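You operate a simulated robot arm through the tools that you are given. There is no shell and no other tool. Be economical: measure what you need, move in short steps, check, and stop when the job is done.

Carry out the task below with a simulated robot arm. There is one attempt and no reset: what you move stays moved.

TASK
The baler halted, green door ajar: get its plate up and take the folded carton out.
Fine: switch off before you shut the green door and before you open the yellow gate; one press; carton on the table, gate shut.
Where things are to end (x, y in the base frame): folded carton within 60 mm of [460, 910].

Only the result counts: the job must be done as asked and must still hold three seconds after the hand-in. Knocking over, shifting, dropping, spilling or breaking anything else fails it.

THE ROBOT
A 6-joint arm with a two-finger parallel gripper on a trunk, on a base that drives. Base frame: it is fixed to the floor where the robot stands at the start and does not move with it; the origin is under the middle of the robot, x ahead of it, y to its left, z up. Units: mm, degrees, N and s.
With the tool pointing down near the work surface it reaches from about 160 to 780 mm from the robot's upright axis, wherever it stands. Its first joint turns from -166.0 to 166.0 degrees. Places, roughly: bale door [900, 300, 500]; baler control box [1300, 100, 1200]; baler gate [1000, 300, 1100]; baler switch [1300, 0, 1300]; folded carton [250, 1500, 250]; press key [1300, 0, 1200]; top of the packing table [300, 1200, 800]. Payload 3.91 kg.
Tool frame: the origin (TCP) lies between the finger pads and is the grasp point; the fingertips stand 30 mm ahead of it; z points along the fingers, y is the line along which they close. The gripper opens to 110 mm. The fingers are 20 mm wide and 10 mm thick; the gripper's body (48 by 112 mm) begins 55 mm behind the TCP.
Orientation is told as [roll, pitch, yaw] about the base's x, y, z axes, in that order, counted from this pose: with the fingers straight down and closing along the base's y, the tool's x points along the base's -x, its y along +y and its z along -z.

THE INTERFACE
- The arm moves only by the tool step_arm. Its argument "targets" is a list that holds one entry, the list of rows, each a list of 7 numbers: the turn, a rotation vector about the tool's x, y, z in degrees, then the shift along the tool's x, y, z in mm, then the finger opening in mm, from 0 to 110. In form: [[[wx, wy, wz, dx, dy, dz, gripper], ...]]. A call has 1 to 20 rows; each row shifts and turns the commanded pose from where the row before left it, along the tool's axes as they then stand. Each row takes 0.2 s and may step no farther than 50 mm and 8.6 degrees from the row before; otherwise, or with a gripper value out of range, the whole call is refused. A pose out of reach is approached as far as the arm can. The call stops where the force on the tool passes 90 N (or 10 N more than at its start, if that is more) or the arm is blocked; 0.2 s more then pass. Each finger travels about 108 mm/s and halts on what it meets, pressing with about 25 N; the grip force reading is that of the motor and also rises with nothing between the fingers. The clock runs only during rows and for 0.2 s after the last one: add rows that do not move to give the fingers time. It gives the time, the measured TCP pose, the force on the tool (base axes), the opening and the grip force at its end, in the units of the frame above (readings bear some noise), with the torque about the TCP (base axes, N m) and any sound that the robot's microphone picked up, and new pictures: "views" is both (left out), scene, wrist or none.
- Cameras (640 x 400 px; columns grow to the right, rows downward): "scene" is now at [-79.8, 14.6, 1331]; the picture's right is [0.16, -0.99, 0.00], its down [-0.40, -0.07, -0.91] and it looks along [0.90, 0.15, -0.41] (base axes); focal length 260 px, centre (320, 200). "wrist" rides on the gripper at [77, 7, -115] in the tool frame; the picture's right is [-0.09, 1.00, 0.00], its down [-0.80, -0.07, -0.59] and it looks along [-0.59, -0.05, 0.80] (tool axes); focal length 270 px, centre (320, 200). There is no depth. A picture from a camera that has moved, and an enlarged one, comes with that camera's place and axes in the base frame and with its lens.
- raise_lower(by): slides the trunk up (or, below 0, down) by that many mm; the arm and the scene camera ride with it, the base frame stays. It gives what a move gives, with no picture.
- base_move(legs): drives the robot by 1 to 6 legs, each [ahead, left, turn to the left] in mm, mm and degrees, along the robot's own axes; the way and the turn of a leg run together, so that a leg with both is an arc; at most 1500 mm and 180 degrees a leg. The arm and the cameras ride along, it lands a little off, and it stops where it bumps. It gives what a move gives, and a new picture of the scene camera.
- head_to(pan, tilt): turns the head with the scene camera to pan (to the left, within 86 degrees either way) and tilt (down, from -29 to 69), counted from straight ahead of the robot. It gives what a move gives, and a new picture of the scene camera.
- enlarge(camera, box): a new picture of the part [left, top, right, bottom] of that camera's present view, enlarged. It takes no simulated time.
- close_job(): hands the job in; it is judged then, once.

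Work in short steps. Places have to be worked out from the pictures, the camera data and where the tool is seen: move nearer, look again, correct. Check each grasp and each placing, and mend what went wrong. You have 120 turns and 260 pictures in all, those below and enlarged ones among them. Open the gripper and draw the arm clear of the work before you hand the job in, unless the task says otherwise; then end with one line.

The tools are called after ">>>" as name(argument=value, ...) on one line, values as JSON. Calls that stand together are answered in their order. step_arm: Moves the arm, as the interface text tells. Its arguments: {"type":"object","properties":{"targets":{"type":"array"},"views":{"type":"string","enum":["both","scene","wrist","none"]}},"required":["targets"]} The other tools are called the same way: raise_lower (by) slides the trunk up or down; base_move (legs) drives the base; head_to (pan, tilt) turns the head that bears the scene camera; enlarge (camera, box) takes an enlarged picture of a part of a camera's view; close_job () hands the job in.

At the start:

```text
clock: 0.0
eef_pos: [474.0, -124.8, 1000.2]
orientation: [0.1, 0.0, 0.1]
wrist_force: [0.1, -0.3, -0.1]
moment: [0.02, -0.01, 0.04]
finger_gap: 110.1
finger_force: 0.1
trunk travel left (down, up): [-250.0, 290.0]
robot x, y, heading: [-2.0, 1.0, -0.2]
head pan, tilt: [9.4, 24.2]
```

scene: 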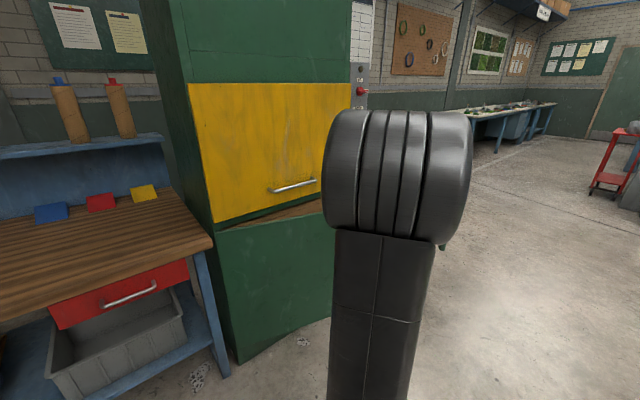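
wrist: 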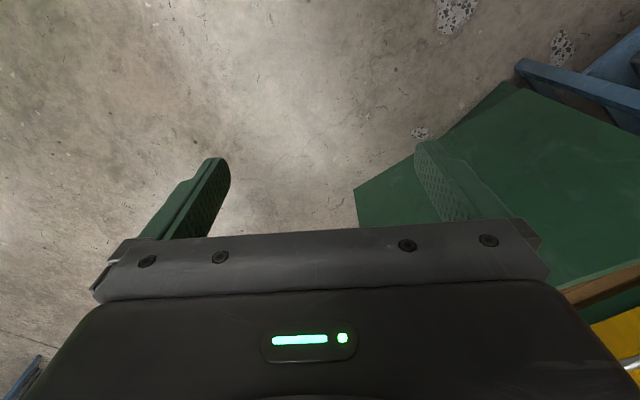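

I start by enlarging the control box region and the baler front in the scene picture.

>>> enlarge(camera="scene", box=[320, 0, 400, 120])

>>> enlarge(camera="scene", box=[180, 60, 360, 370])

>>> head_to(pan=70, tilt=30)

```text
3.33 times, centred on (360, 60) of scene
camera zoom: at [-79.8, 14.6, 1331.0], right [0.16, -0.99, 0.0], down [-0.4, -0.07, -0.91], along [0.9, 0.15, -0.41], focal length 866 px, centre (187, 667)
```

zoom: 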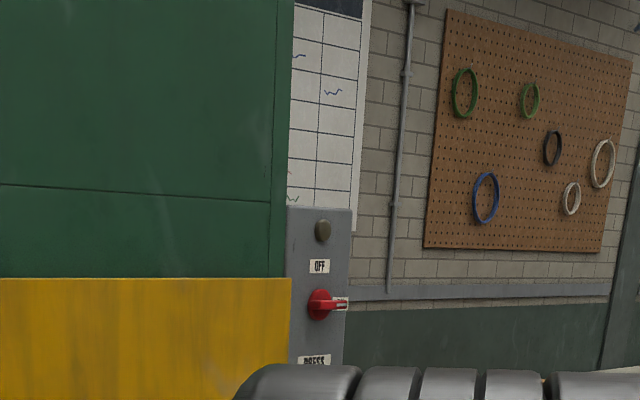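

```text
1.29 times, centred on (270, 215) of scene
camera zoom: at [-79.8, 14.6, 1331.0], right [0.16, -0.99, 0.0], down [-0.4, -0.07, -0.91], along [0.9, 0.15, -0.41], focal length 335 px, centre (384, 181)
```

zoom: 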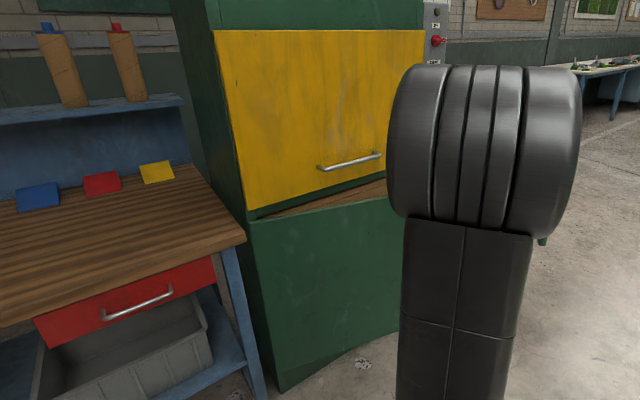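

```text
clock: 1.3
eef_pos: [476.5, -124.9, 999.9]
orientation: [0.1, 0.0, 0.1]
wrist_force: [0.9, -0.6, -0.4]
moment: [0.01, 0.01, 0.0]
finger_gap: 110.3
finger_force: 0.2
trunk travel left (down, up): [-250.0, 290.0]
robot x, y, heading: [-1.3, 0.2, 0.1]
head pan, tilt: [70.0, 30.0]
camera scene: at [-139.9, 84.5, 1321.8], right [0.94, -0.34, 0.0], down [-0.17, -0.47, -0.87], along [0.3, 0.81, -0.5], focal length 260 px, centre (320, 200)
```

scene: 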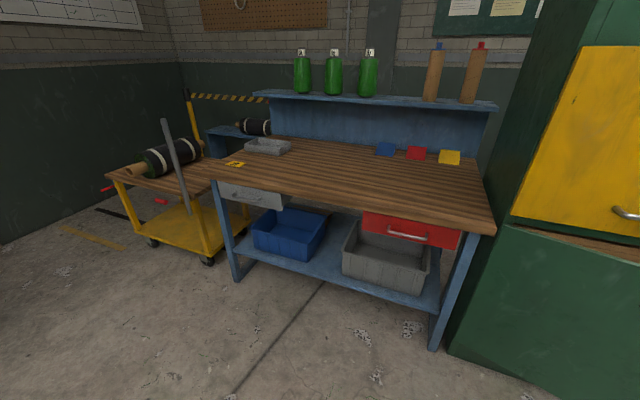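

The table, bins and shelf are visible; I look closer at the lower shelf for a carton, and at the table.

>>> enlarge(camera="scene", box=[210, 170, 450, 320])

>>> enlarge(camera="scene", box=[430, 40, 640, 400])

```text
2.67 times, centred on (330, 245) of scene
camera zoom: at [-139.9, 84.5, 1321.8], right [0.94, -0.34, 0.0], down [-0.17, -0.47, -0.87], along [0.3, 0.81, -0.5], focal length 692 px, centre (293, 80)
```

zoom: 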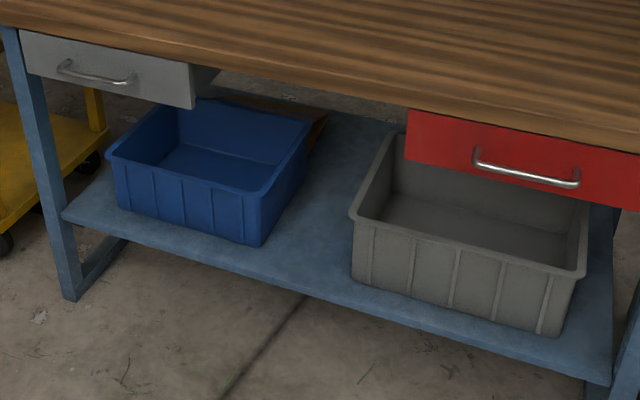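

```text
1.11 times, centred on (535, 220) of scene
camera zoom: at [-139.9, 84.5, 1321.8], right [0.94, -0.34, 0.0], down [-0.17, -0.47, -0.87], along [0.3, 0.81, -0.5], focal length 288 px, centre (81, 178)
```

zoom: 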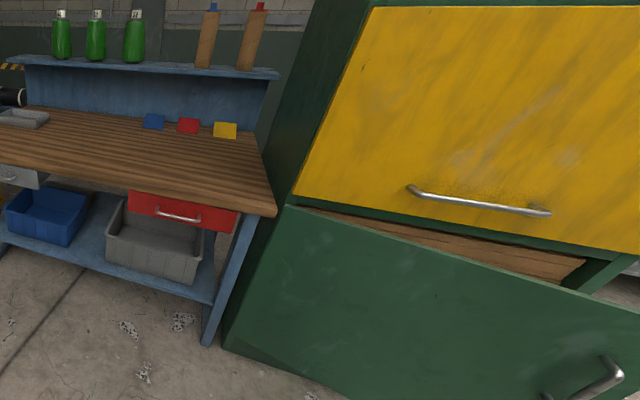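

A brown folded item sits behind the blue bin. First I get a better view of the baler: drive sideways to the right and look at it.

>>> base_move(legs=[[0, -600, 0]])

>>> head_to(pan=35, tilt=22)

```text
clock: 4.7
eef_pos: [478.9, -713.2, 1000.1]
orientation: [0.1, 0.0, 0.2]
wrist_force: [0.6, 0.0, 0.2]
moment: [-0.03, 0.02, 0.01]
finger_gap: 109.9
finger_force: 0.0
trunk travel left (down, up): [-250.0, 290.0]
robot x, y, heading: [0.9, -594.8, 0.3]
head pan, tilt: [70.0, 30.0]
camera scene: at [-139.1, -507.3, 1321.8], right [0.94, -0.34, 0.0], down [-0.17, -0.47, -0.87], along [0.29, 0.81, -0.5], focal length 260 px, centre (320, 200)
```

scene: 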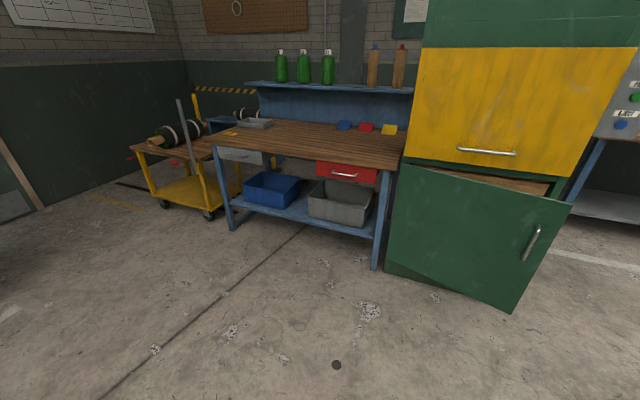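

```text
clock: 5.7
eef_pos: [477.5, -714.4, 999.9]
orientation: [0.0, 0.0, 0.1]
wrist_force: [0.0, -0.2, -1.0]
moment: [0.02, 0.01, -0.01]
finger_gap: 110.1
finger_force: 0.1
trunk travel left (down, up): [-250.0, 290.0]
robot x, y, heading: [1.1, -594.0, 0.2]
head pan, tilt: [35.0, 22.0]
camera scene: at [-94.0, -538.9, 1334.6], right [0.58, -0.82, 0.0], down [-0.31, -0.22, -0.93], along [0.76, 0.54, -0.37], focal length 260 px, centre (320, 200)
```

scene: 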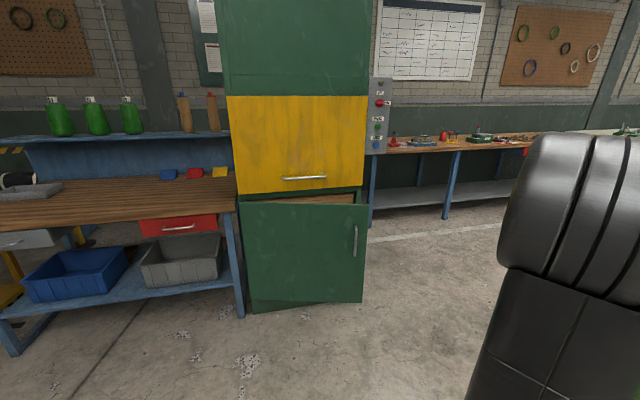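

>>> enlarge(camera="scene", box=[350, 65, 420, 165])

>>> enlarge(camera="scene", box=[220, 80, 400, 320])

```text
4.00 times, centred on (385, 115) of scene
camera zoom: at [-94.0, -538.9, 1334.6], right [0.58, -0.82, 0.0], down [-0.31, -0.22, -0.93], along [0.76, 0.54, -0.37], focal length 1039 px, centre (60, 540)
```

zoom: 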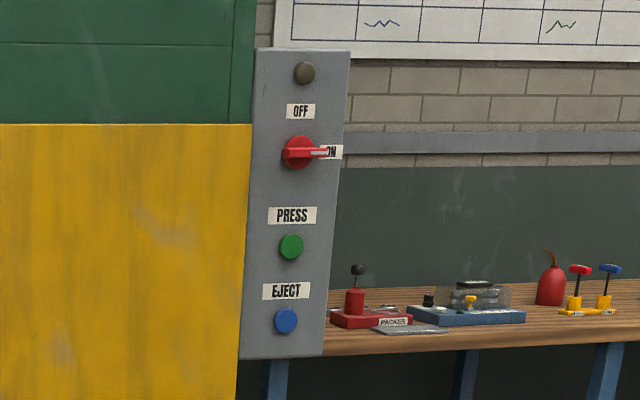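

```text
1.67 times, centred on (310, 200) of scene
camera zoom: at [-94.0, -538.9, 1334.6], right [0.58, -0.82, 0.0], down [-0.31, -0.22, -0.93], along [0.76, 0.54, -0.37], focal length 433 px, centre (337, 200)
```

zoom: 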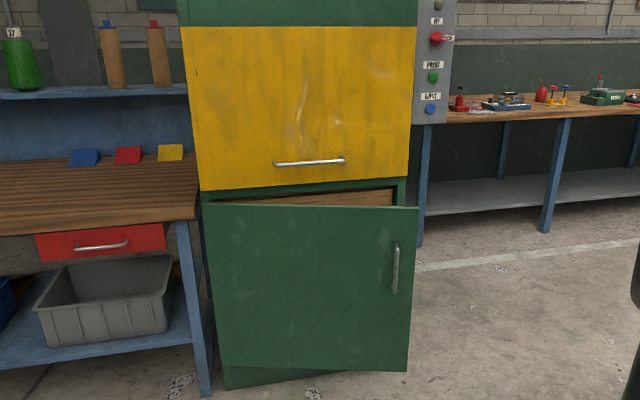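

The baler face runs about from (707,554) to (1187,82), facing the -x,-y diagonal; controls are off‑lamp, OFF/ON rotary (now ON), PRESS, EJECT. I drive to stand in front of the control box, facing it at about 45°.

>>> base_move(legs=[[650, 40, 0], [0, 0, 45]])

>>> head_to(pan=5, tilt=15)

```text
clock: 11.3
eef_pos: [1076.8, -306.9, 999.4]
orientation: [0.1, 0.0, 44.3]
wrist_force: [-0.4, -0.5, 0.0]
moment: [0.01, 0.0, -0.03]
finger_gap: 110.1
finger_force: 0.1
trunk travel left (down, up): [-250.0, 290.0]
robot x, y, heading: [651.8, -552.9, 44.1]
head pan, tilt: [35.0, 22.0]
camera scene: at [543.7, -578.3, 1334.6], right [0.98, -0.19, 0.0], down [-0.07, -0.37, -0.93], along [0.17, 0.91, -0.37], focal length 260 px, centre (320, 200)
```

scene: 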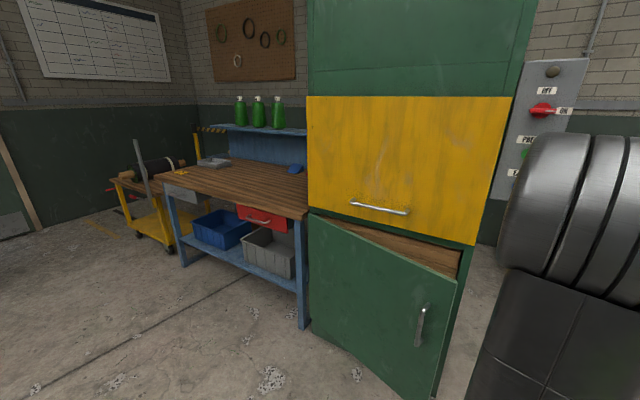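

```text
clock: 12.3
eef_pos: [1076.7, -305.6, 999.2]
orientation: [0.0, 0.0, 44.4]
wrist_force: [0.4, 1.0, -0.7]
moment: [-0.01, -0.01, -0.01]
finger_gap: 110.2
finger_force: 0.0
trunk travel left (down, up): [-250.0, 290.0]
robot x, y, heading: [647.0, -551.1, 44.3]
head pan, tilt: [5.0, 15.0]
camera scene: at [587.3, -598.6, 1346.0], right [0.76, -0.65, 0.0], down [-0.17, -0.2, -0.97], along [0.63, 0.73, -0.26], focal length 260 px, centre (320, 200)
```

scene: 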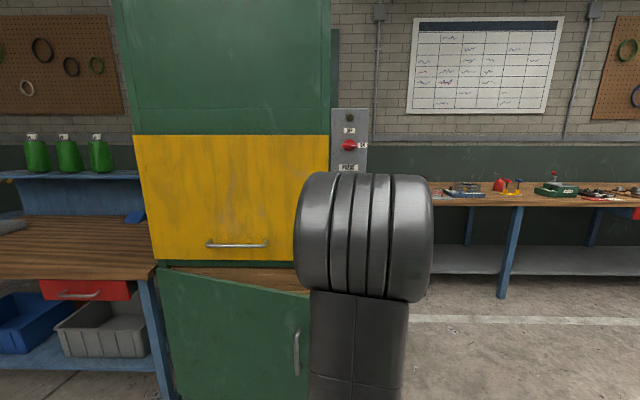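

The face looks nearly frontal from azimuth ~48°. I zoom on the control box for measuring.

>>> enlarge(camera="scene", box=[310, 100, 390, 180])

>>> raise_lower(by=250)

```text
5.00 times, centred on (350, 140) of scene
camera zoom: at [587.3, -598.6, 1346.0], right [0.76, -0.65, 0.0], down [-0.17, -0.2, -0.97], along [0.63, 0.73, -0.26], focal length 1298 px, centre (170, 500)
```

zoom: 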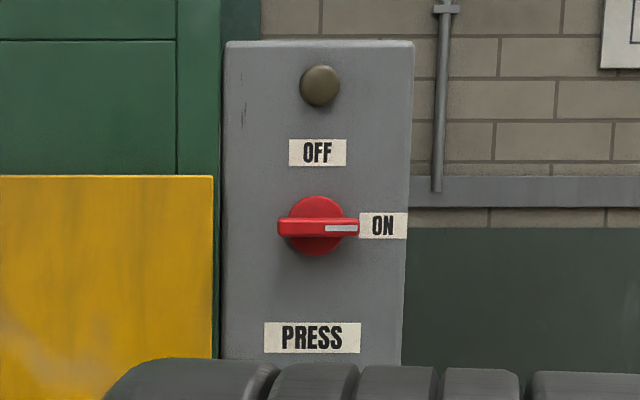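

```text
clock: 14.8
eef_pos: [1077.1, -306.7, 1250.4]
orientation: [0.0, 0.0, 44.4]
wrist_force: [-0.4, 0.9, -1.0]
moment: [-0.01, 0.0, -0.01]
finger_gap: 109.9
finger_force: 0.0
trunk travel left (down, up): [-500.0, 40.0]
robot x, y, heading: [649.4, -551.4, 44.4]
head pan, tilt: [5.0, 15.0]
```

The knob is a symmetric bar ~60 mm long, ~10 mm thick, white mark toward ON, at about [1285, 52, 1303]. I pitch the tool to horizontal now.

>>> step_arm(targets=[[[0, -8.2, 0, 0, 0, 0, 110], [0, -8.2, 0, 0, 0, 0, 110], [0, -8.2, 0, 0, 0, 0, 110], [0, -8.2, 0, 0, 0, 0, 110], [0, -8.2, 0, 0, 0, 0, 110], [0, -8.2, 0, 0, 0, 0, 110], [0, -8.2, 0, 0, 0, 0, 110], [0, -8.2, 0, 0, 0, 0, 110], [0, -8.2, 0, 0, 0, 0, 110], [0, -8.2, 0, 0, 0, 0, 110], [0, -8.0, 0, 0, 0, 0, 110]]])

```text
clock: 17.2
eef_pos: [1078.1, -308.8, 1249.8]
orientation: [177.5, -89.9, -133.3]
wrist_force: [-1.0, 0.8, -0.4]
moment: [0.01, 0.0, 0.01]
finger_gap: 109.8
finger_force: 0.0
trunk travel left (down, up): [-500.0, 40.0]
robot x, y, heading: [649.1, -549.2, 44.4]
head pan, tilt: [5.0, 15.0]
camera scene: at [588.1, -598.7, 1596.1], right [0.76, -0.65, 0.0], down [-0.17, -0.2, -0.97], along [0.63, 0.73, -0.26], focal length 260 px, centre (320, 200)
camera wrist: at [991.7, -383.0, 1172.0], right [-0.69, 0.71, 0.09], down [-0.38, -0.47, 0.8], along [0.61, 0.52, 0.59], focal length 270 px, centre (320, 200)
```

scene: 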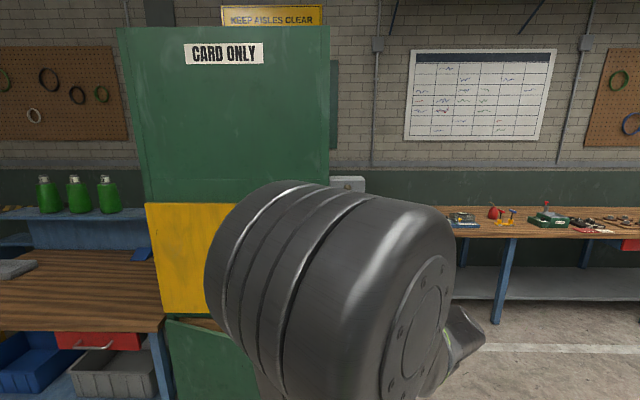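
wrist: 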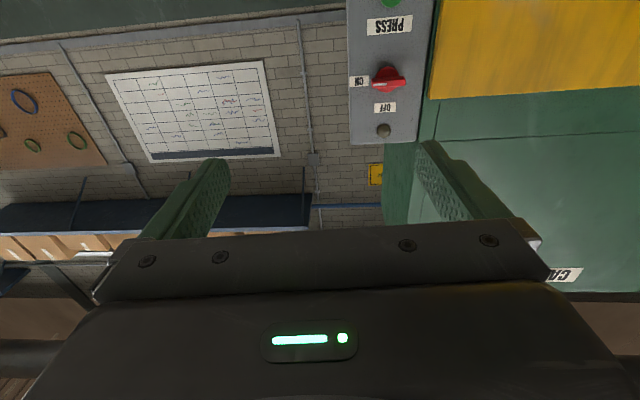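

The tool is horizontal. I roll it +90° about its axis so that the fingers close vertically around the bar.

>>> step_arm(targets=[[[0, 0, 8.2, 0, 0, 0, 60], [0, 0, 8.2, 0, 0, 0, 60], [0, 0, 8.2, 0, 0, 0, 60], [0, 0, 8.2, 0, 0, 0, 60], [0, 0, 8.2, 0, 0, 0, 60], [0, 0, 8.2, 0, 0, 0, 60], [0, 0, 8.2, 0, 0, 0, 60], [0, 0, 8.2, 0, 0, 0, 60], [0, 0, 8.2, 0, 0, 0, 60], [0, 0, 8.2, 0, 0, 0, 60], [0, 0, 8.0, 0, 0, 0, 60]]], views="wrist")

```text
clock: 19.6
eef_pos: [1076.3, -307.1, 1249.3]
orientation: [90.0, 0.0, -45.7]
wrist_force: [0.1, 0.1, -0.1]
moment: [0.02, 0.01, 0.03]
finger_gap: 59.9
finger_force: 0.1
trunk travel left (down, up): [-500.0, 40.0]
robot x, y, heading: [648.3, -548.4, 44.3]
head pan, tilt: [5.0, 15.0]
camera wrist: at [941.7, -332.4, 1256.0], right [0.06, -0.06, 1.0], down [0.13, -0.99, -0.07], along [0.99, 0.14, -0.05], focal length 270 px, centre (320, 200)
```

wrist: 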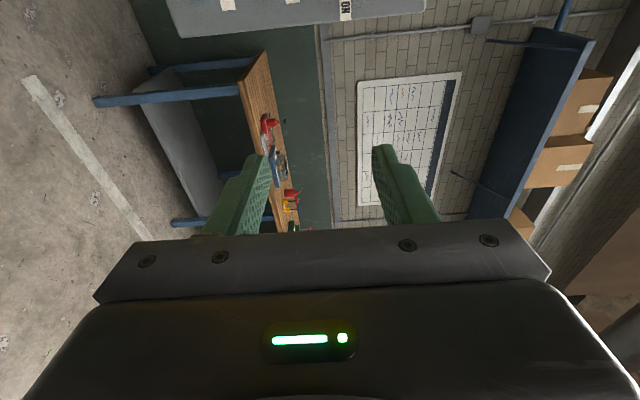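

The tool points at azimuth 44°, y up. The knob should be ~400 mm ahead, 111 mm left, 53 mm up; I drive part way with the base, then look.

>>> base_move(legs=[[130, 100, 0]])

>>> step_arm(targets=[[[0, 0, 0, 0, 27, 40, 60], [0, 0, 0, 0, 27, 40, 60], [0, 0, 0, 0, 0, 30, 60]]])

```text
clock: 21.1
eef_pos: [1098.5, -145.2, 1249.8]
orientation: [90.0, -0.1, -45.8]
wrist_force: [-0.4, 0.4, -0.3]
moment: [0.01, -0.01, 0.01]
finger_gap: 60.0
finger_force: 0.0
trunk travel left (down, up): [-500.0, 40.0]
robot x, y, heading: [669.2, -389.3, 44.3]
head pan, tilt: [5.0, 15.0]
camera scene: at [609.7, -436.0, 1596.0], right [0.76, -0.65, 0.0], down [-0.17, -0.2, -0.97], along [0.63, 0.73, -0.26], focal length 260 px, centre (320, 200)
```

scene: 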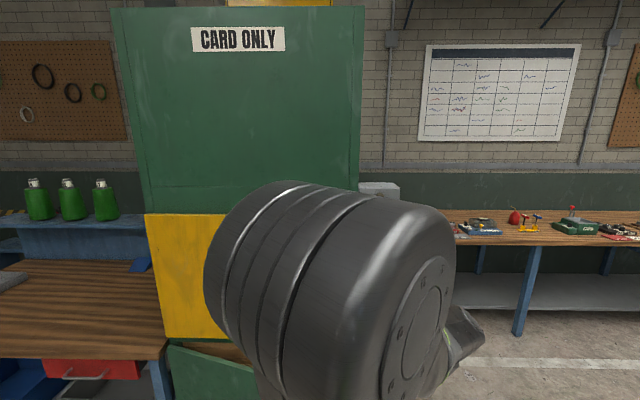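

```text
clock: 21.9
eef_pos: [1179.6, -69.6, 1302.0]
orientation: [89.9, 0.0, -45.8]
wrist_force: [0.6, -0.5, -0.3]
moment: [0.0, 0.03, 0.04]
finger_gap: 59.7
finger_force: 0.1
trunk travel left (down, up): [-500.0, 40.0]
robot x, y, heading: [671.1, -390.0, 43.9]
head pan, tilt: [5.0, 15.0]
camera scene: at [610.3, -436.7, 1596.0], right [0.76, -0.65, 0.0], down [-0.17, -0.2, -0.97], along [0.63, 0.73, -0.26], focal length 260 px, centre (320, 200)
camera wrist: at [1044.8, -94.8, 1309.3], right [0.06, -0.06, 1.0], down [0.13, -0.99, -0.07], along [0.99, 0.14, -0.05], focal length 270 px, centre (320, 200)
```

scene: 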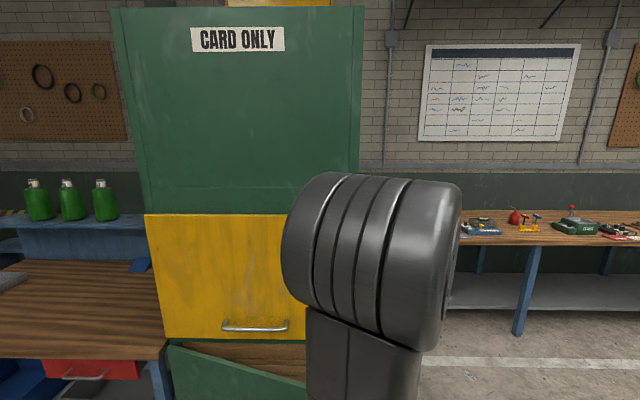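
wrist: 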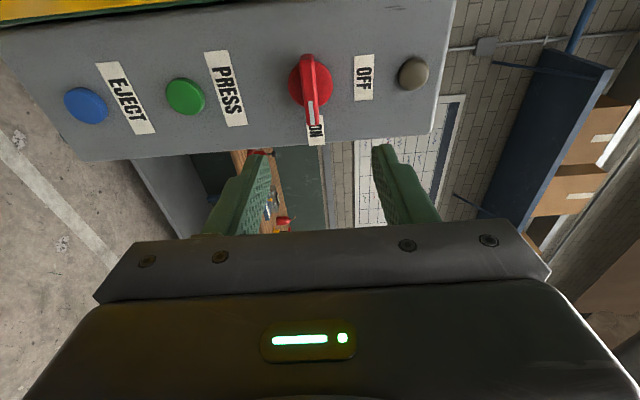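

Triangulating, the knob centre is ~[1281, 50, 1294] and the face normal azimuth ~47°. I turn 3° left, centre on the knob and go to about 75 mm before it.

>>> step_arm(targets=[[[0, 3, 0, 0, 0, 0, 45], [0, 0, 0, 7, -8, 40, 45], [0, 0, 0, 0, 0, 40, 45]]], views="wrist")

```text
clock: 22.7
eef_pos: [1228.4, -5.9, 1294.8]
orientation: [89.9, 0.0, -42.8]
wrist_force: [-0.5, 0.0, -0.4]
moment: [0.01, -0.01, 0.0]
finger_gap: 45.3
finger_force: 0.1
trunk travel left (down, up): [-500.0, 40.0]
robot x, y, heading: [673.1, -386.2, 44.3]
head pan, tilt: [5.0, 15.0]
camera wrist: at [1095.1, -38.4, 1301.3], right [0.07, -0.06, 1.0], down [0.18, -0.98, -0.07], along [0.98, 0.19, -0.05], focal length 270 px, centre (320, 200)
```

wrist: 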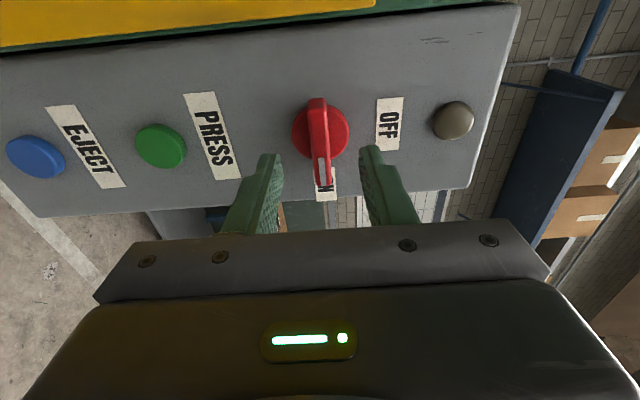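

Well centred. I advance 38 mm so that the fingertips straddle the bar.

>>> step_arm(targets=[[[0, 0, 0, 0, 0, 15, 45], [0, 0, 0, 0, 0, 12, 45], [0, 0, 0, 0, 0, 11, 45]]], views="wrist")

```text
clock: 23.5
eef_pos: [1253.5, 21.8, 1294.9]
orientation: [90.0, 0.0, -42.8]
wrist_force: [-0.2, 0.1, 0.5]
moment: [0.0, -0.04, -0.04]
finger_gap: 45.1
finger_force: 0.1
trunk travel left (down, up): [-500.0, 40.0]
robot x, y, heading: [670.9, -390.0, 44.1]
head pan, tilt: [5.0, 15.0]
camera wrist: at [1119.6, -10.0, 1301.1], right [0.07, -0.06, 1.0], down [0.18, -0.98, -0.07], along [0.98, 0.19, -0.05], focal length 270 px, centre (320, 200)
```

wrist: 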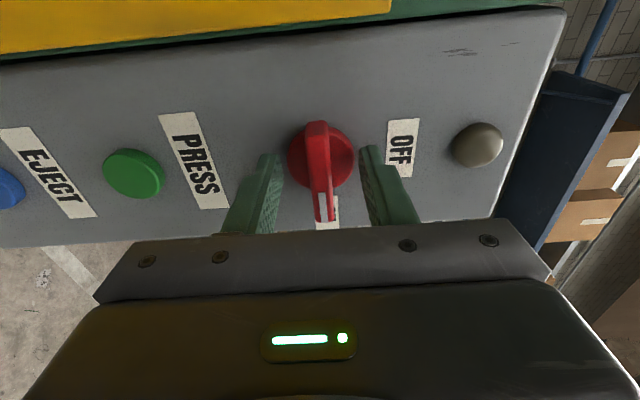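

Tips are ~9 mm from the disc; I advance 5 mm more and close toward the bar to feel it.

>>> step_arm(targets=[[[0, 0, 0, 0, 0, 5, 45], [0, 0, 0, 0, 0, 0, 22], [0, 0, 0, 0, 0, 0, 8], [0, 0, 0, 0, 0, 0, 8]]], views="wrist")

```text
clock: 24.5
eef_pos: [1255.7, 27.2, 1295.0]
orientation: [90.0, 0.0, -42.7]
wrist_force: [-0.4, 0.0, -0.5]
moment: [-0.03, -0.01, 0.11]
finger_gap: 40.0
finger_force: 45.1
trunk travel left (down, up): [-500.0, 40.0]
robot x, y, heading: [671.7, -391.4, 44.3]
head pan, tilt: [5.0, 15.0]
camera wrist: at [1122.5, -7.0, 1301.3], right [0.06, -0.06, 1.0], down [0.18, -0.98, -0.07], along [0.98, 0.19, -0.05], focal length 270 px, centre (320, 200)
```

wrist: 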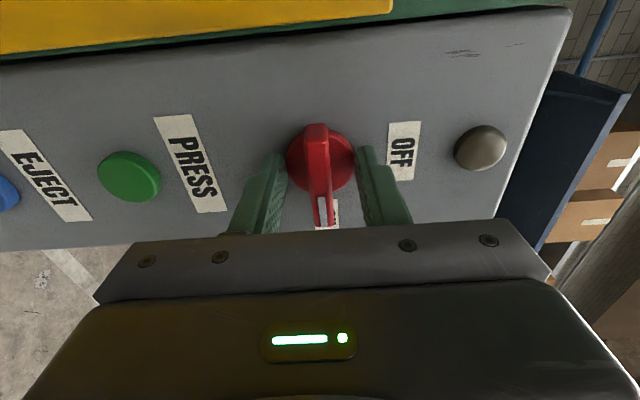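

The fingers clamped the disc (gap 40). I open, back off 9 mm and close on the bar only.

>>> step_arm(targets=[[[0, 0, 0, 0, 0, 0, 50], [0, 0, 0, 0, 0, -9, 50], [0, 0, 0, 0, 0, 0, 30], [0, 0, 0, 0, 0, 0, 6], [0, 0, 0, 0, 0, 0, 6]]], views="wrist")

```text
clock: 25.7
eef_pos: [1249.9, 19.4, 1294.9]
orientation: [89.9, -0.1, -42.7]
wrist_force: [-0.2, 0.0, -5.5]
moment: [0.07, -0.07, -0.1]
finger_gap: 11.7
finger_force: 45.3
trunk travel left (down, up): [-500.0, 40.0]
robot x, y, heading: [672.2, -388.0, 44.4]
head pan, tilt: [5.0, 15.0]
camera wrist: at [1117.5, -13.0, 1301.6], right [0.07, -0.06, 1.0], down [0.18, -0.98, -0.07], along [0.98, 0.19, -0.05], focal length 270 px, centre (320, 200)
```

wrist: 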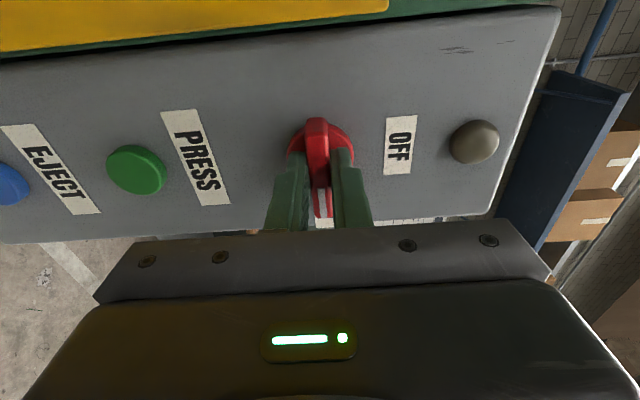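

The bar is gripped (11.7 mm). I loosen slightly and rotate −90° about the tool axis toward OFF.

>>> step_arm(targets=[[[0, 0, -8.2, 0, 0, 0, 14], [0, 0, -8.2, 0, 0, 0, 14], [0, 0, -8.2, 0, 0, 0, 14], [0, 0, -8.2, 0, 0, 0, 14], [0, 0, -8.2, 0, 0, 0, 14], [0, 0, -8.2, 0, 0, 0, 14], [0, 0, -8.2, 0, 0, 0, 14], [0, 0, -8.2, 0, 0, 0, 14], [0, 0, -8.2, 0, 0, 0, 14], [0, 0, -8.2, 0, 0, 0, 14], [0, 0, -8.0, 0, 0, 0, 14]]], views="wrist")

```text
clock: 28.1
eef_pos: [1250.1, 18.8, 1295.4]
orientation: [-81.5, -89.9, 128.7]
wrist_force: [3.9, -3.0, -1.9]
moment: [0.05, 0.05, -0.07]
finger_gap: 16.6
finger_force: 2.2
trunk travel left (down, up): [-500.0, 40.0]
robot x, y, heading: [673.2, -393.0, 44.4]
head pan, tilt: [5.0, 15.0]
camera wrist: at [1168.3, -61.8, 1218.4], right [-0.73, 0.68, 0.09], down [-0.35, -0.48, 0.8], along [0.58, 0.56, 0.59], focal length 270 px, centre (320, 200)
```

wrist: 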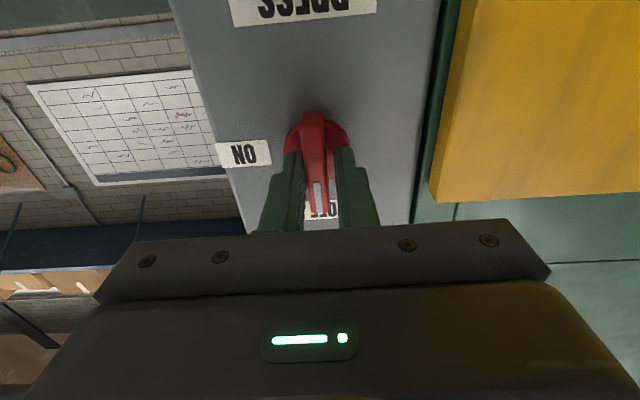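

The mark is pointing at OFF, perhaps a few degrees short due to slack; I turn another few degrees until it stops.

>>> step_arm(targets=[[[0, 0, -5, 0, 0, 0, 14], [0, 0, -5, 0, 0, 0, 14], [0, 0, 0, 0, 0, 0, 30], [0, 0, 0, 0, 0, 0, 40]]], views="wrist")

>>> enlarge(camera="wrist", box=[220, 80, 420, 240])

```text
clock: 29.1
eef_pos: [1249.3, 19.8, 1296.3]
orientation: [-90.0, -80.0, 137.2]
wrist_force: [1.3, 0.4, -0.7]
moment: [0.01, -0.02, -0.05]
finger_gap: 40.1
finger_force: 0.1
trunk travel left (down, up): [-500.0, 40.0]
robot x, y, heading: [671.7, -386.9, 44.3]
head pan, tilt: [5.0, 15.0]
camera wrist: at [1177.9, -69.6, 1218.0], right [-0.73, 0.68, -0.09], down [-0.45, -0.39, 0.8], along [0.51, 0.63, 0.59], focal length 270 px, centre (320, 200)
```

wrist: 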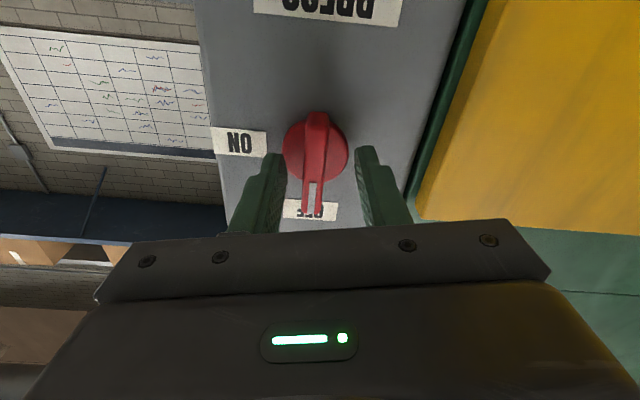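

```text
2.50 times, centred on (320, 160) of wrist
camera zoom: at [1177.9, -69.6, 1218.0], right [-0.73, 0.68, -0.09], down [-0.45, -0.39, 0.8], along [0.51, 0.63, 0.59], focal length 676 px, centre (320, 300)
```

zoom: 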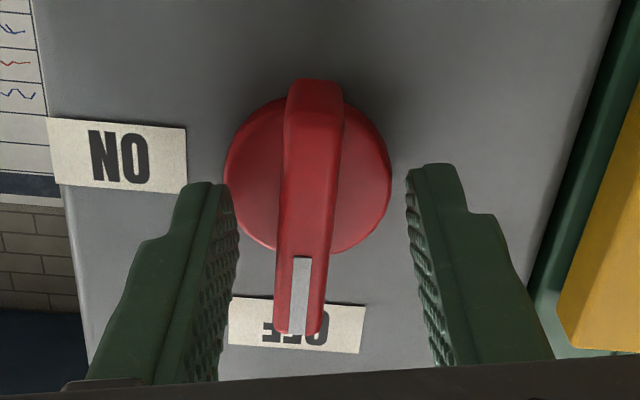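

The switch stands at OFF. I back away, restoring the roll, then lower the trunk to work on the green door.

>>> step_arm(targets=[[[0, 0, 0, 0, 0, -30, 40], [0, 0, 0, 0, 0, -50, 30], [0, 0, 5, 0, 0, -50, 10], [0, 0, 5, 0, 0, -50, 0], [0, 0, 0, 0, 0, -50, 0]]], views="none")

>>> base_move(legs=[[-150, 0, 0]])

>>> raise_lower(by=-400)

>>> head_to(pan=20, tilt=30)

```text
clock: 30.3
eef_pos: [1093.5, -149.8, 1294.2]
orientation: [168.1, -90.1, -120.9]
wrist_force: [-0.2, -0.5, 1.0]
moment: [0.01, 0.0, 0.02]
finger_gap: 0.0
finger_force: 24.8
trunk travel left (down, up): [-500.0, 40.0]
robot x, y, heading: [669.0, -389.7, 44.2]
head pan, tilt: [5.0, 15.0]
```

```text
clock: 31.6
eef_pos: [984.8, -253.4, 1294.1]
orientation: [-166.5, -90.0, -146.4]
wrist_force: [0.0, -0.5, 0.4]
moment: [0.01, -0.04, -0.01]
finger_gap: 0.0
finger_force: 24.9
trunk travel left (down, up): [-500.0, 40.0]
robot x, y, heading: [564.3, -490.5, 44.5]
head pan, tilt: [5.0, 15.0]
camera scene: at [500.0, -544.1, 1595.9], right [0.76, -0.65, 0.0], down [-0.17, -0.2, -0.97], along [0.63, 0.73, -0.26], focal length 260 px, centre (320, 200)
```

scene: 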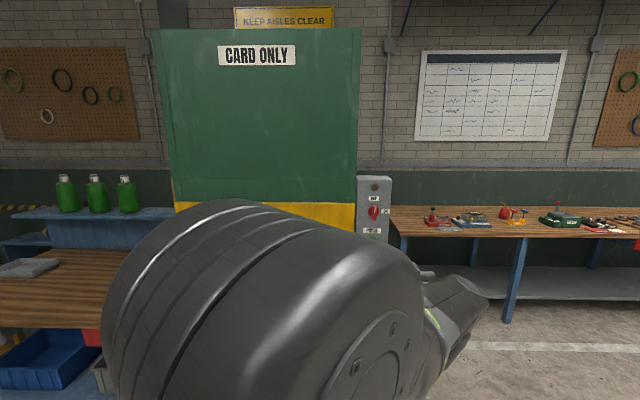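

```text
clock: 35.5
eef_pos: [986.3, -252.4, 894.0]
orientation: [-60.9, -90.0, 108.3]
wrist_force: [-0.4, -0.1, -0.1]
moment: [0.01, 0.0, 0.0]
finger_gap: 0.1
finger_force: 24.7
trunk travel left (down, up): [-100.0, 440.0]
robot x, y, heading: [560.6, -495.4, 44.4]
head pan, tilt: [5.0, 15.0]
```

```text
clock: 36.2
eef_pos: [985.9, -254.0, 894.5]
orientation: [-66.6, -90.0, 113.9]
wrist_force: [-0.1, 0.5, 0.9]
moment: [0.0, 0.01, 0.01]
finger_gap: 0.2
finger_force: 24.5
trunk travel left (down, up): [-100.0, 440.0]
robot x, y, heading: [560.9, -490.6, 44.7]
head pan, tilt: [20.0, 30.0]
camera scene: at [479.3, -532.6, 1171.9], right [0.9, -0.43, 0.0], down [-0.22, -0.45, -0.87], along [0.38, 0.78, -0.5], focal length 260 px, centre (320, 200)
```

scene: 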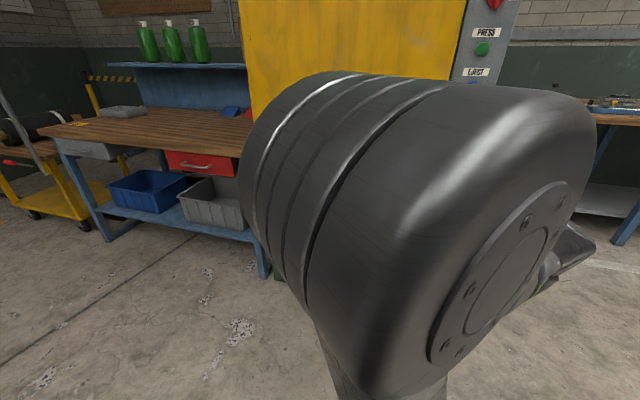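

The arm's elbow hides the view; I roll the tool 180° so the wrist camera rides on top and looks down-forward.

>>> step_arm(targets=[[[0, 0, 8.5, 0, 0, 0, 0], [0, 0, 8.5, 0, 0, 0, 0], [0, 0, 8.5, 0, 0, 0, 0], [0, 0, 8.5, 0, 0, 0, 0], [0, 0, 8.5, 0, 0, 0, 0], [0, 0, 8.5, 0, 0, 0, 0], [0, 0, 8.5, 0, 0, 0, 0], [0, 0, 8.5, 0, 0, 0, 0], [0, 0, 8.5, 0, 0, 0, 0], [0, 0, 8.5, 0, 0, 0, 0], [0, 0, 8.5, 0, 0, 0, 0], [0, 0, 8.5, 0, 0, 0, 0], [0, 0, 8.5, 0, 0, 0, 0], [0, 0, 8.5, 0, 0, 0, 0], [0, 0, 8.5, 0, 0, 0, 0], [0, 0, 8.5, 0, 0, 0, 0], [0, 0, 8.5, 0, 0, 0, 0], [0, 0, 8.5, 0, 0, 0, 0], [0, 0, 8.5, 0, 0, 0, 0], [0, 0, 8.5, 0, 0, 0, 0]]], views="wrist")

```text
clock: 40.5
eef_pos: [986.4, -252.6, 894.0]
orientation: [90.0, 80.1, -42.7]
wrist_force: [0.3, 0.6, 0.4]
moment: [-0.04, -0.03, -0.01]
finger_gap: 0.3
finger_force: 25.3
trunk travel left (down, up): [-100.0, 440.0]
robot x, y, heading: [563.8, -494.9, 44.3]
head pan, tilt: [20.0, 30.0]
camera wrist: at [905.4, -333.6, 970.6], right [0.73, -0.68, 0.08], down [-0.35, -0.48, -0.8], along [0.58, 0.56, -0.59], focal length 270 px, centre (320, 200)
```

wrist: 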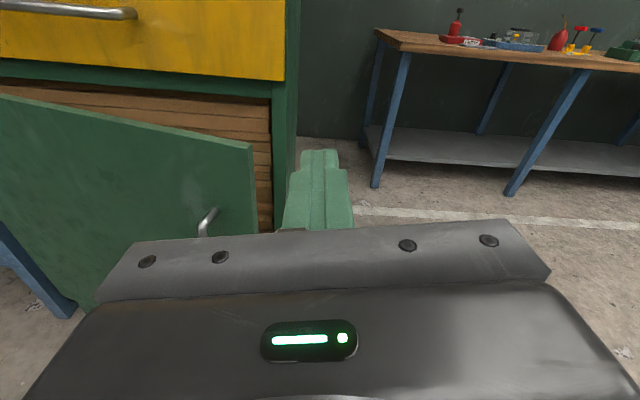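

The door's free top corner is at about [1094, −3, 790], ~150 mm out from shut. I'll push at ~z 750, above the handle, 50 mm in from the edge: lower and line up with the base.

>>> raise_lower(by=-100)

>>> step_arm(targets=[[[0, 0, 5, 0, 0, 0, 0], [0, 0, 5, 0, 0, 0, 0], [0, 0, 0, -44, 0, 0, 0]]], views="none")

>>> base_move(legs=[[170, 135, 0]])

>>> enlarge(camera="wrist", box=[0, 0, 640, 400])

```text
clock: 41.8
eef_pos: [986.4, -252.3, 794.4]
orientation: [90.0, 79.9, -42.7]
wrist_force: [-0.6, -0.3, 0.5]
moment: [0.0, -0.02, 0.02]
finger_gap: 0.0
finger_force: 25.0
trunk travel left (down, up): [0.0, 540.0]
robot x, y, heading: [561.2, -500.2, 44.3]
head pan, tilt: [20.0, 30.0]
```

```text
clock: 42.6
eef_pos: [986.3, -251.6, 750.5]
orientation: [-128.6, 89.9, 98.7]
wrist_force: [0.4, 0.1, 0.5]
moment: [-0.02, 0.01, 0.0]
finger_gap: 0.0
finger_force: 24.6
trunk travel left (down, up): [0.0, 540.0]
robot x, y, heading: [565.7, -499.0, 44.3]
head pan, tilt: [20.0, 30.0]
```

```text
clock: 44.2
eef_pos: [1016.3, -36.6, 748.2]
orientation: [64.3, 90.0, -68.4]
wrist_force: [1.0, 0.4, -0.1]
moment: [-0.02, 0.0, 0.0]
finger_gap: 0.1
finger_force: 24.8
trunk travel left (down, up): [0.0, 540.0]
robot x, y, heading: [589.0, -278.7, 44.5]
head pan, tilt: [20.0, 30.0]
camera scene: at [506.6, -317.2, 1071.8], right [0.9, -0.43, 0.0], down [-0.22, -0.45, -0.87], along [0.37, 0.78, -0.5], focal length 260 px, centre (320, 200)
```

scene: 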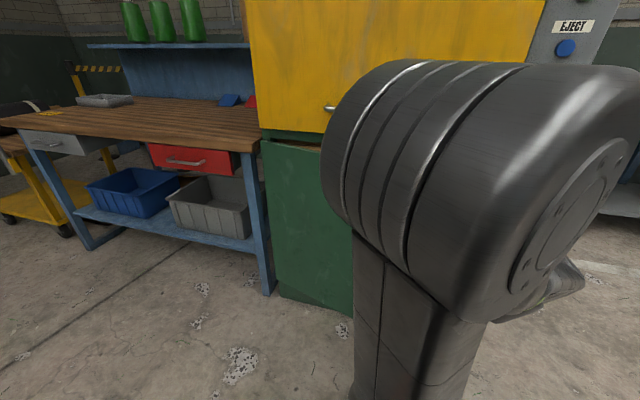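

```text
1.00 times, centred on (320, 200) of wrist
camera zoom: at [942.8, -126.4, 825.8], right [0.73, -0.67, -0.09], down [-0.45, -0.39, -0.8], along [0.51, 0.63, -0.59], focal length 270 px, centre (320, 200)
```

zoom: 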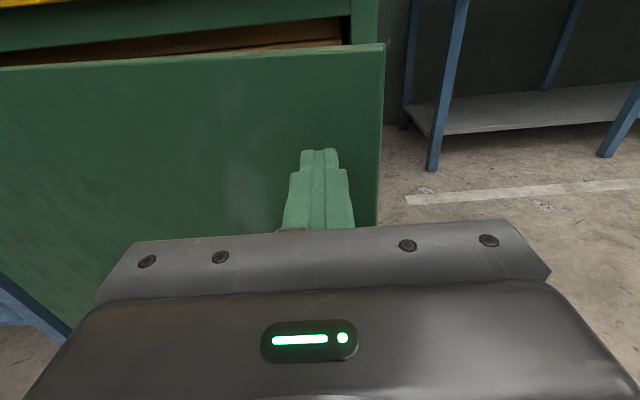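

The closed tips face the door just left of its edge and above the handle. I push forward along the normal.

>>> step_arm(targets=[[[0, 0, 0, 0, 0, 30, 0], [0, 0, 0, 0, 0, 20, 0], [0, 0, 0, 0, 0, 20, 0], [0, 0, 0, 0, 0, 20, 0], [0, 0, 0, 0, 0, 20, 0], [0, 0, 0, 0, 0, 20, 0]]], views="wrist")

```text
clock: 45.6
eef_pos: [1101.6, 57.9, 750.3]
orientation: [177.5, 90.1, 44.9]
wrist_force: [0.0, 0.0, 0.1]
moment: [-0.02, 0.02, -0.01]
finger_gap: 0.0
finger_force: 25.2
trunk travel left (down, up): [0.0, 540.0]
robot x, y, heading: [592.5, -277.6, 44.4]
head pan, tilt: [20.0, 30.0]
camera wrist: at [1030.4, -31.7, 826.5], right [0.73, -0.67, -0.09], down [-0.45, -0.39, -0.8], along [0.51, 0.63, -0.59], focal length 270 px, centre (320, 200)
```

wrist: 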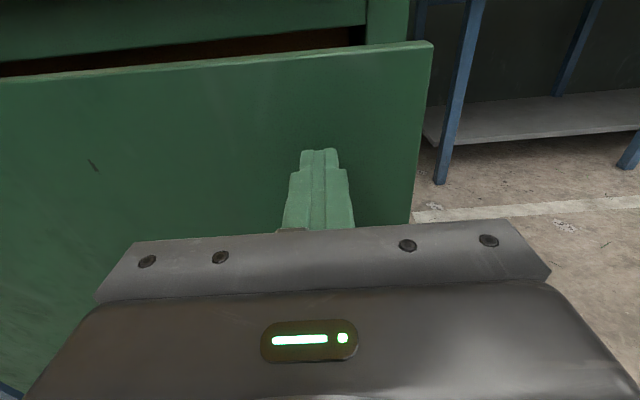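

The door is moving in; I continue pushing.

>>> step_arm(targets=[[[0, 0, 0, 0, 0, 15, 0], [0, 0, 0, 0, 0, 15, 0], [0, 0, 0, 0, 0, 15, 0], [0, 0, 0, 0, 0, 10, 0], [0, 0, 0, 0, 0, 10, 0], [0, 0, 0, 0, 0, 10, 0]]], views="wrist")

```text
clock: 47.0
eef_pos: [1145.3, 104.8, 748.4]
orientation: [9.9, 89.6, -122.8]
wrist_force: [-30.7, -27.3, 9.1]
moment: [0.56, -0.31, 0.29]
finger_gap: 0.0
finger_force: 24.5
trunk travel left (down, up): [0.0, 540.0]
robot x, y, heading: [584.3, -280.8, 44.3]
head pan, tilt: [20.0, 30.0]
stopped in row 6: the force on the tool passed its limit (the readings are from after the stop); the commanded pose is now the measured one
camera wrist: at [1073.5, 15.4, 825.3], right [0.73, -0.68, -0.09], down [-0.46, -0.39, -0.8], along [0.51, 0.62, -0.6], focal length 270 px, centre (320, 200)
```

wrist: 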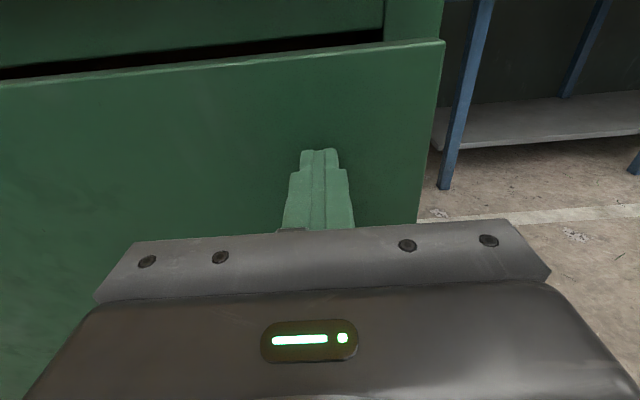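

The push met ~41 N with the tips at the gate's plane, so the door seems shut; I back off and check.

>>> step_arm(targets=[[[0, 0, 0, 0, 0, -50, 0], [0, 0, 0, 0, 0, -50, 0], [0, 0, 0, 0, 0, -50, 0]]], views="wrist")

>>> base_move(legs=[[-200, -450, 0]])

>>> head_to(pan=50, tilt=20)

```text
clock: 47.8
eef_pos: [1047.4, -1.9, 744.5]
orientation: [-3.9, 89.4, -136.5]
wrist_force: [0.2, -0.6, -0.5]
moment: [0.0, -0.01, -0.01]
finger_gap: 0.0
finger_force: 25.2
trunk travel left (down, up): [0.0, 540.0]
robot x, y, heading: [589.9, -277.9, 44.6]
head pan, tilt: [20.0, 30.0]
camera wrist: at [975.6, -90.9, 821.6], right [0.73, -0.68, -0.09], down [-0.46, -0.4, -0.79], along [0.5, 0.62, -0.6], focal length 270 px, centre (320, 200)
```

wrist: 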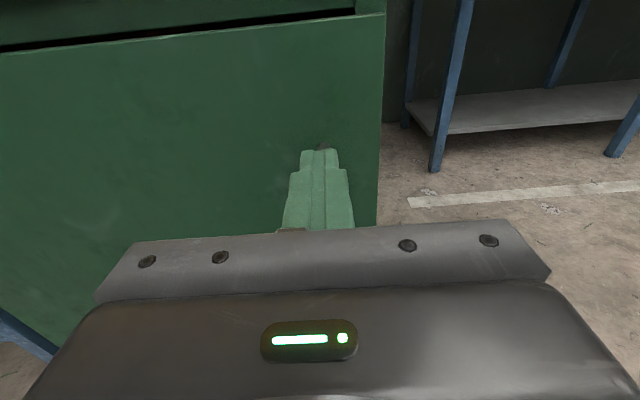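

```text
clock: 50.7
eef_pos: [1214.7, -463.1, 745.0]
orientation: [-2.7, 89.5, -135.2]
wrist_force: [0.0, 0.7, 0.6]
moment: [0.03, 0.03, -0.03]
finger_gap: 0.0
finger_force: 24.7
trunk travel left (down, up): [0.0, 540.0]
robot x, y, heading: [757.5, -739.7, 44.4]
head pan, tilt: [20.0, 30.0]
camera scene: at [674.0, -779.2, 1071.8], right [0.9, -0.43, 0.0], down [-0.22, -0.45, -0.87], along [0.37, 0.78, -0.5], focal length 260 px, centre (320, 200)
```

scene: 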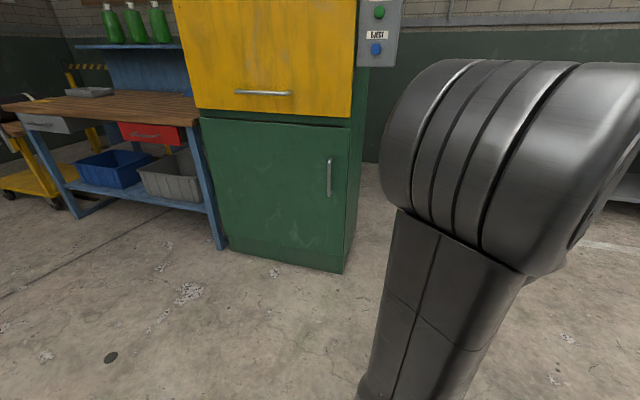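

```text
clock: 51.7
eef_pos: [1213.3, -461.8, 744.6]
orientation: [-2.7, 89.4, -135.2]
wrist_force: [0.4, -0.3, -0.6]
moment: [0.0, -0.01, 0.01]
finger_gap: 0.0
finger_force: 25.0
trunk travel left (down, up): [0.0, 540.0]
robot x, y, heading: [759.8, -742.2, 44.4]
head pan, tilt: [50.0, 20.0]
camera scene: at [627.9, -767.9, 1087.8], right [1.0, 0.08, 0.0], down [0.03, -0.34, -0.94], along [-0.07, 0.94, -0.34], focal length 260 px, centre (320, 200)
```

scene: 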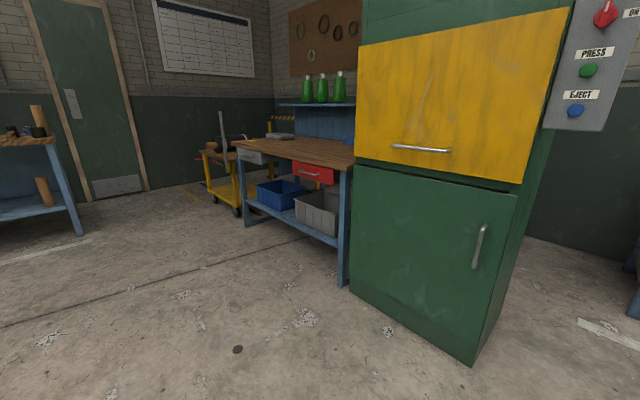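

The door is flush shut. Now I go back to the switch: raise the trunk, roll back to the earlier pose, and drive in front of the control box.

>>> raise_lower(by=500)

>>> step_arm(targets=[[[0, 0, -8.6, 0, 0, 0, 30], [0, 0, -8.6, 0, 0, 0, 30], [0, 0, -8.6, 0, 0, 0, 30], [0, 0, -8.6, 0, 0, 0, 30], [0, 0, -8.6, 0, 0, 0, 30], [0, 0, -8.6, 0, 0, 0, 30], [0, 0, -8.6, 0, 0, 0, 30], [0, 0, -8.6, 0, 0, 0, 30], [0, 0, -8.6, 0, 0, 0, 30], [0, 0, -8.6, 0, 0, 0, 30], [0, 0, -8.6, 0, 0, 0, 30], [0, 0, -8.6, 0, 0, 0, 30], [0, 0, -8.6, 0, 0, 0, 30], [0, 0, -8.6, 0, 0, 0, 30], [0, 0, -8.6, 0, 0, 0, 30], [0, 0, -8.6, 0, 0, 0, 30], [0, 0, -8.6, 0, 0, 0, 30], [0, 0, -8.6, 0, 0, 0, 30], [0, 0, -8.6, 0, 0, 0, 30], [0, 0, -8.6, 0, 0, 0, 30]]], views="none")

>>> base_move(legs=[[165, 314, 0]])

>>> step_arm(targets=[[[0, 0, -4, 45, 0, 0, 40], [0, 0, -4, -45, 0, 0, 40]]], views="wrist")

```text
refused: 500 is not a number from -400 to 400
```

```text
clock: 55.9
eef_pos: [1215.9, -463.3, 744.5]
orientation: [85.4, -82.1, -38.1]
wrist_force: [0.3, -0.7, -0.5]
moment: [0.04, 0.0, 0.02]
finger_gap: 29.9
finger_force: 0.0
trunk travel left (down, up): [0.0, 540.0]
robot x, y, heading: [755.6, -741.0, 44.1]
head pan, tilt: [50.0, 20.0]
```

```text
clock: 58.2
eef_pos: [1119.3, -123.1, 744.1]
orientation: [85.7, -82.0, -38.3]
wrist_force: [-0.7, 0.3, 0.9]
moment: [0.01, 0.03, 0.01]
finger_gap: 30.0
finger_force: 0.0
trunk travel left (down, up): [0.0, 540.0]
robot x, y, heading: [660.4, -400.9, 44.3]
head pan, tilt: [50.0, 20.0]
camera scene: at [531.5, -427.5, 1087.9], right [1.0, 0.07, 0.0], down [0.03, -0.34, -0.94], along [-0.07, 0.94, -0.34], focal length 260 px, centre (320, 200)
```

scene: 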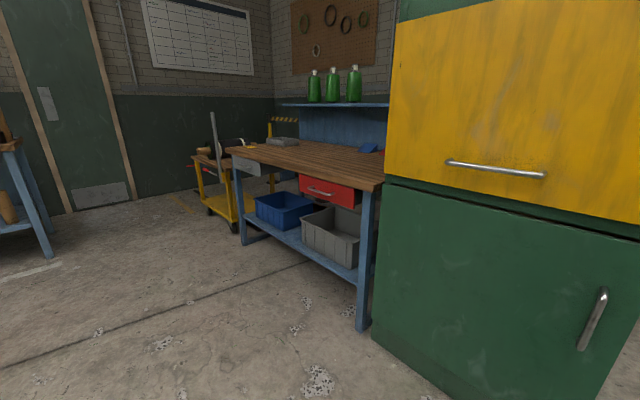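

```text
clock: 58.8
eef_pos: [1118.4, -121.3, 746.7]
orientation: [0.7, -89.3, 46.7]
wrist_force: [-0.2, 0.2, 0.0]
moment: [0.0, -0.03, 0.0]
finger_gap: 40.3
finger_force: 0.1
trunk travel left (down, up): [0.0, 540.0]
robot x, y, heading: [662.0, -397.8, 44.1]
head pan, tilt: [50.0, 20.0]
camera wrist: at [1034.7, -202.5, 670.1], right [-0.73, 0.68, 0.09], down [-0.34, -0.48, 0.81], along [0.59, 0.56, 0.58], focal length 270 px, centre (320, 200)
```

wrist: 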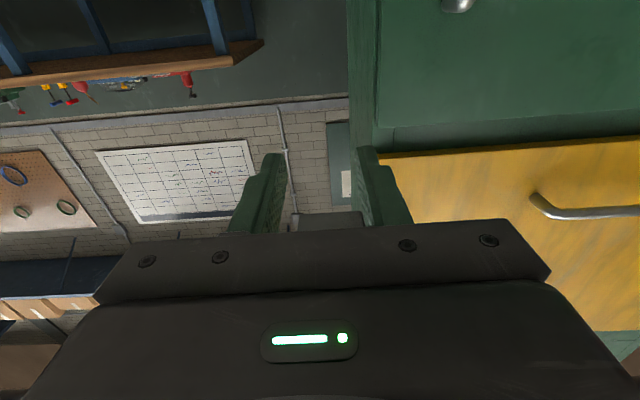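

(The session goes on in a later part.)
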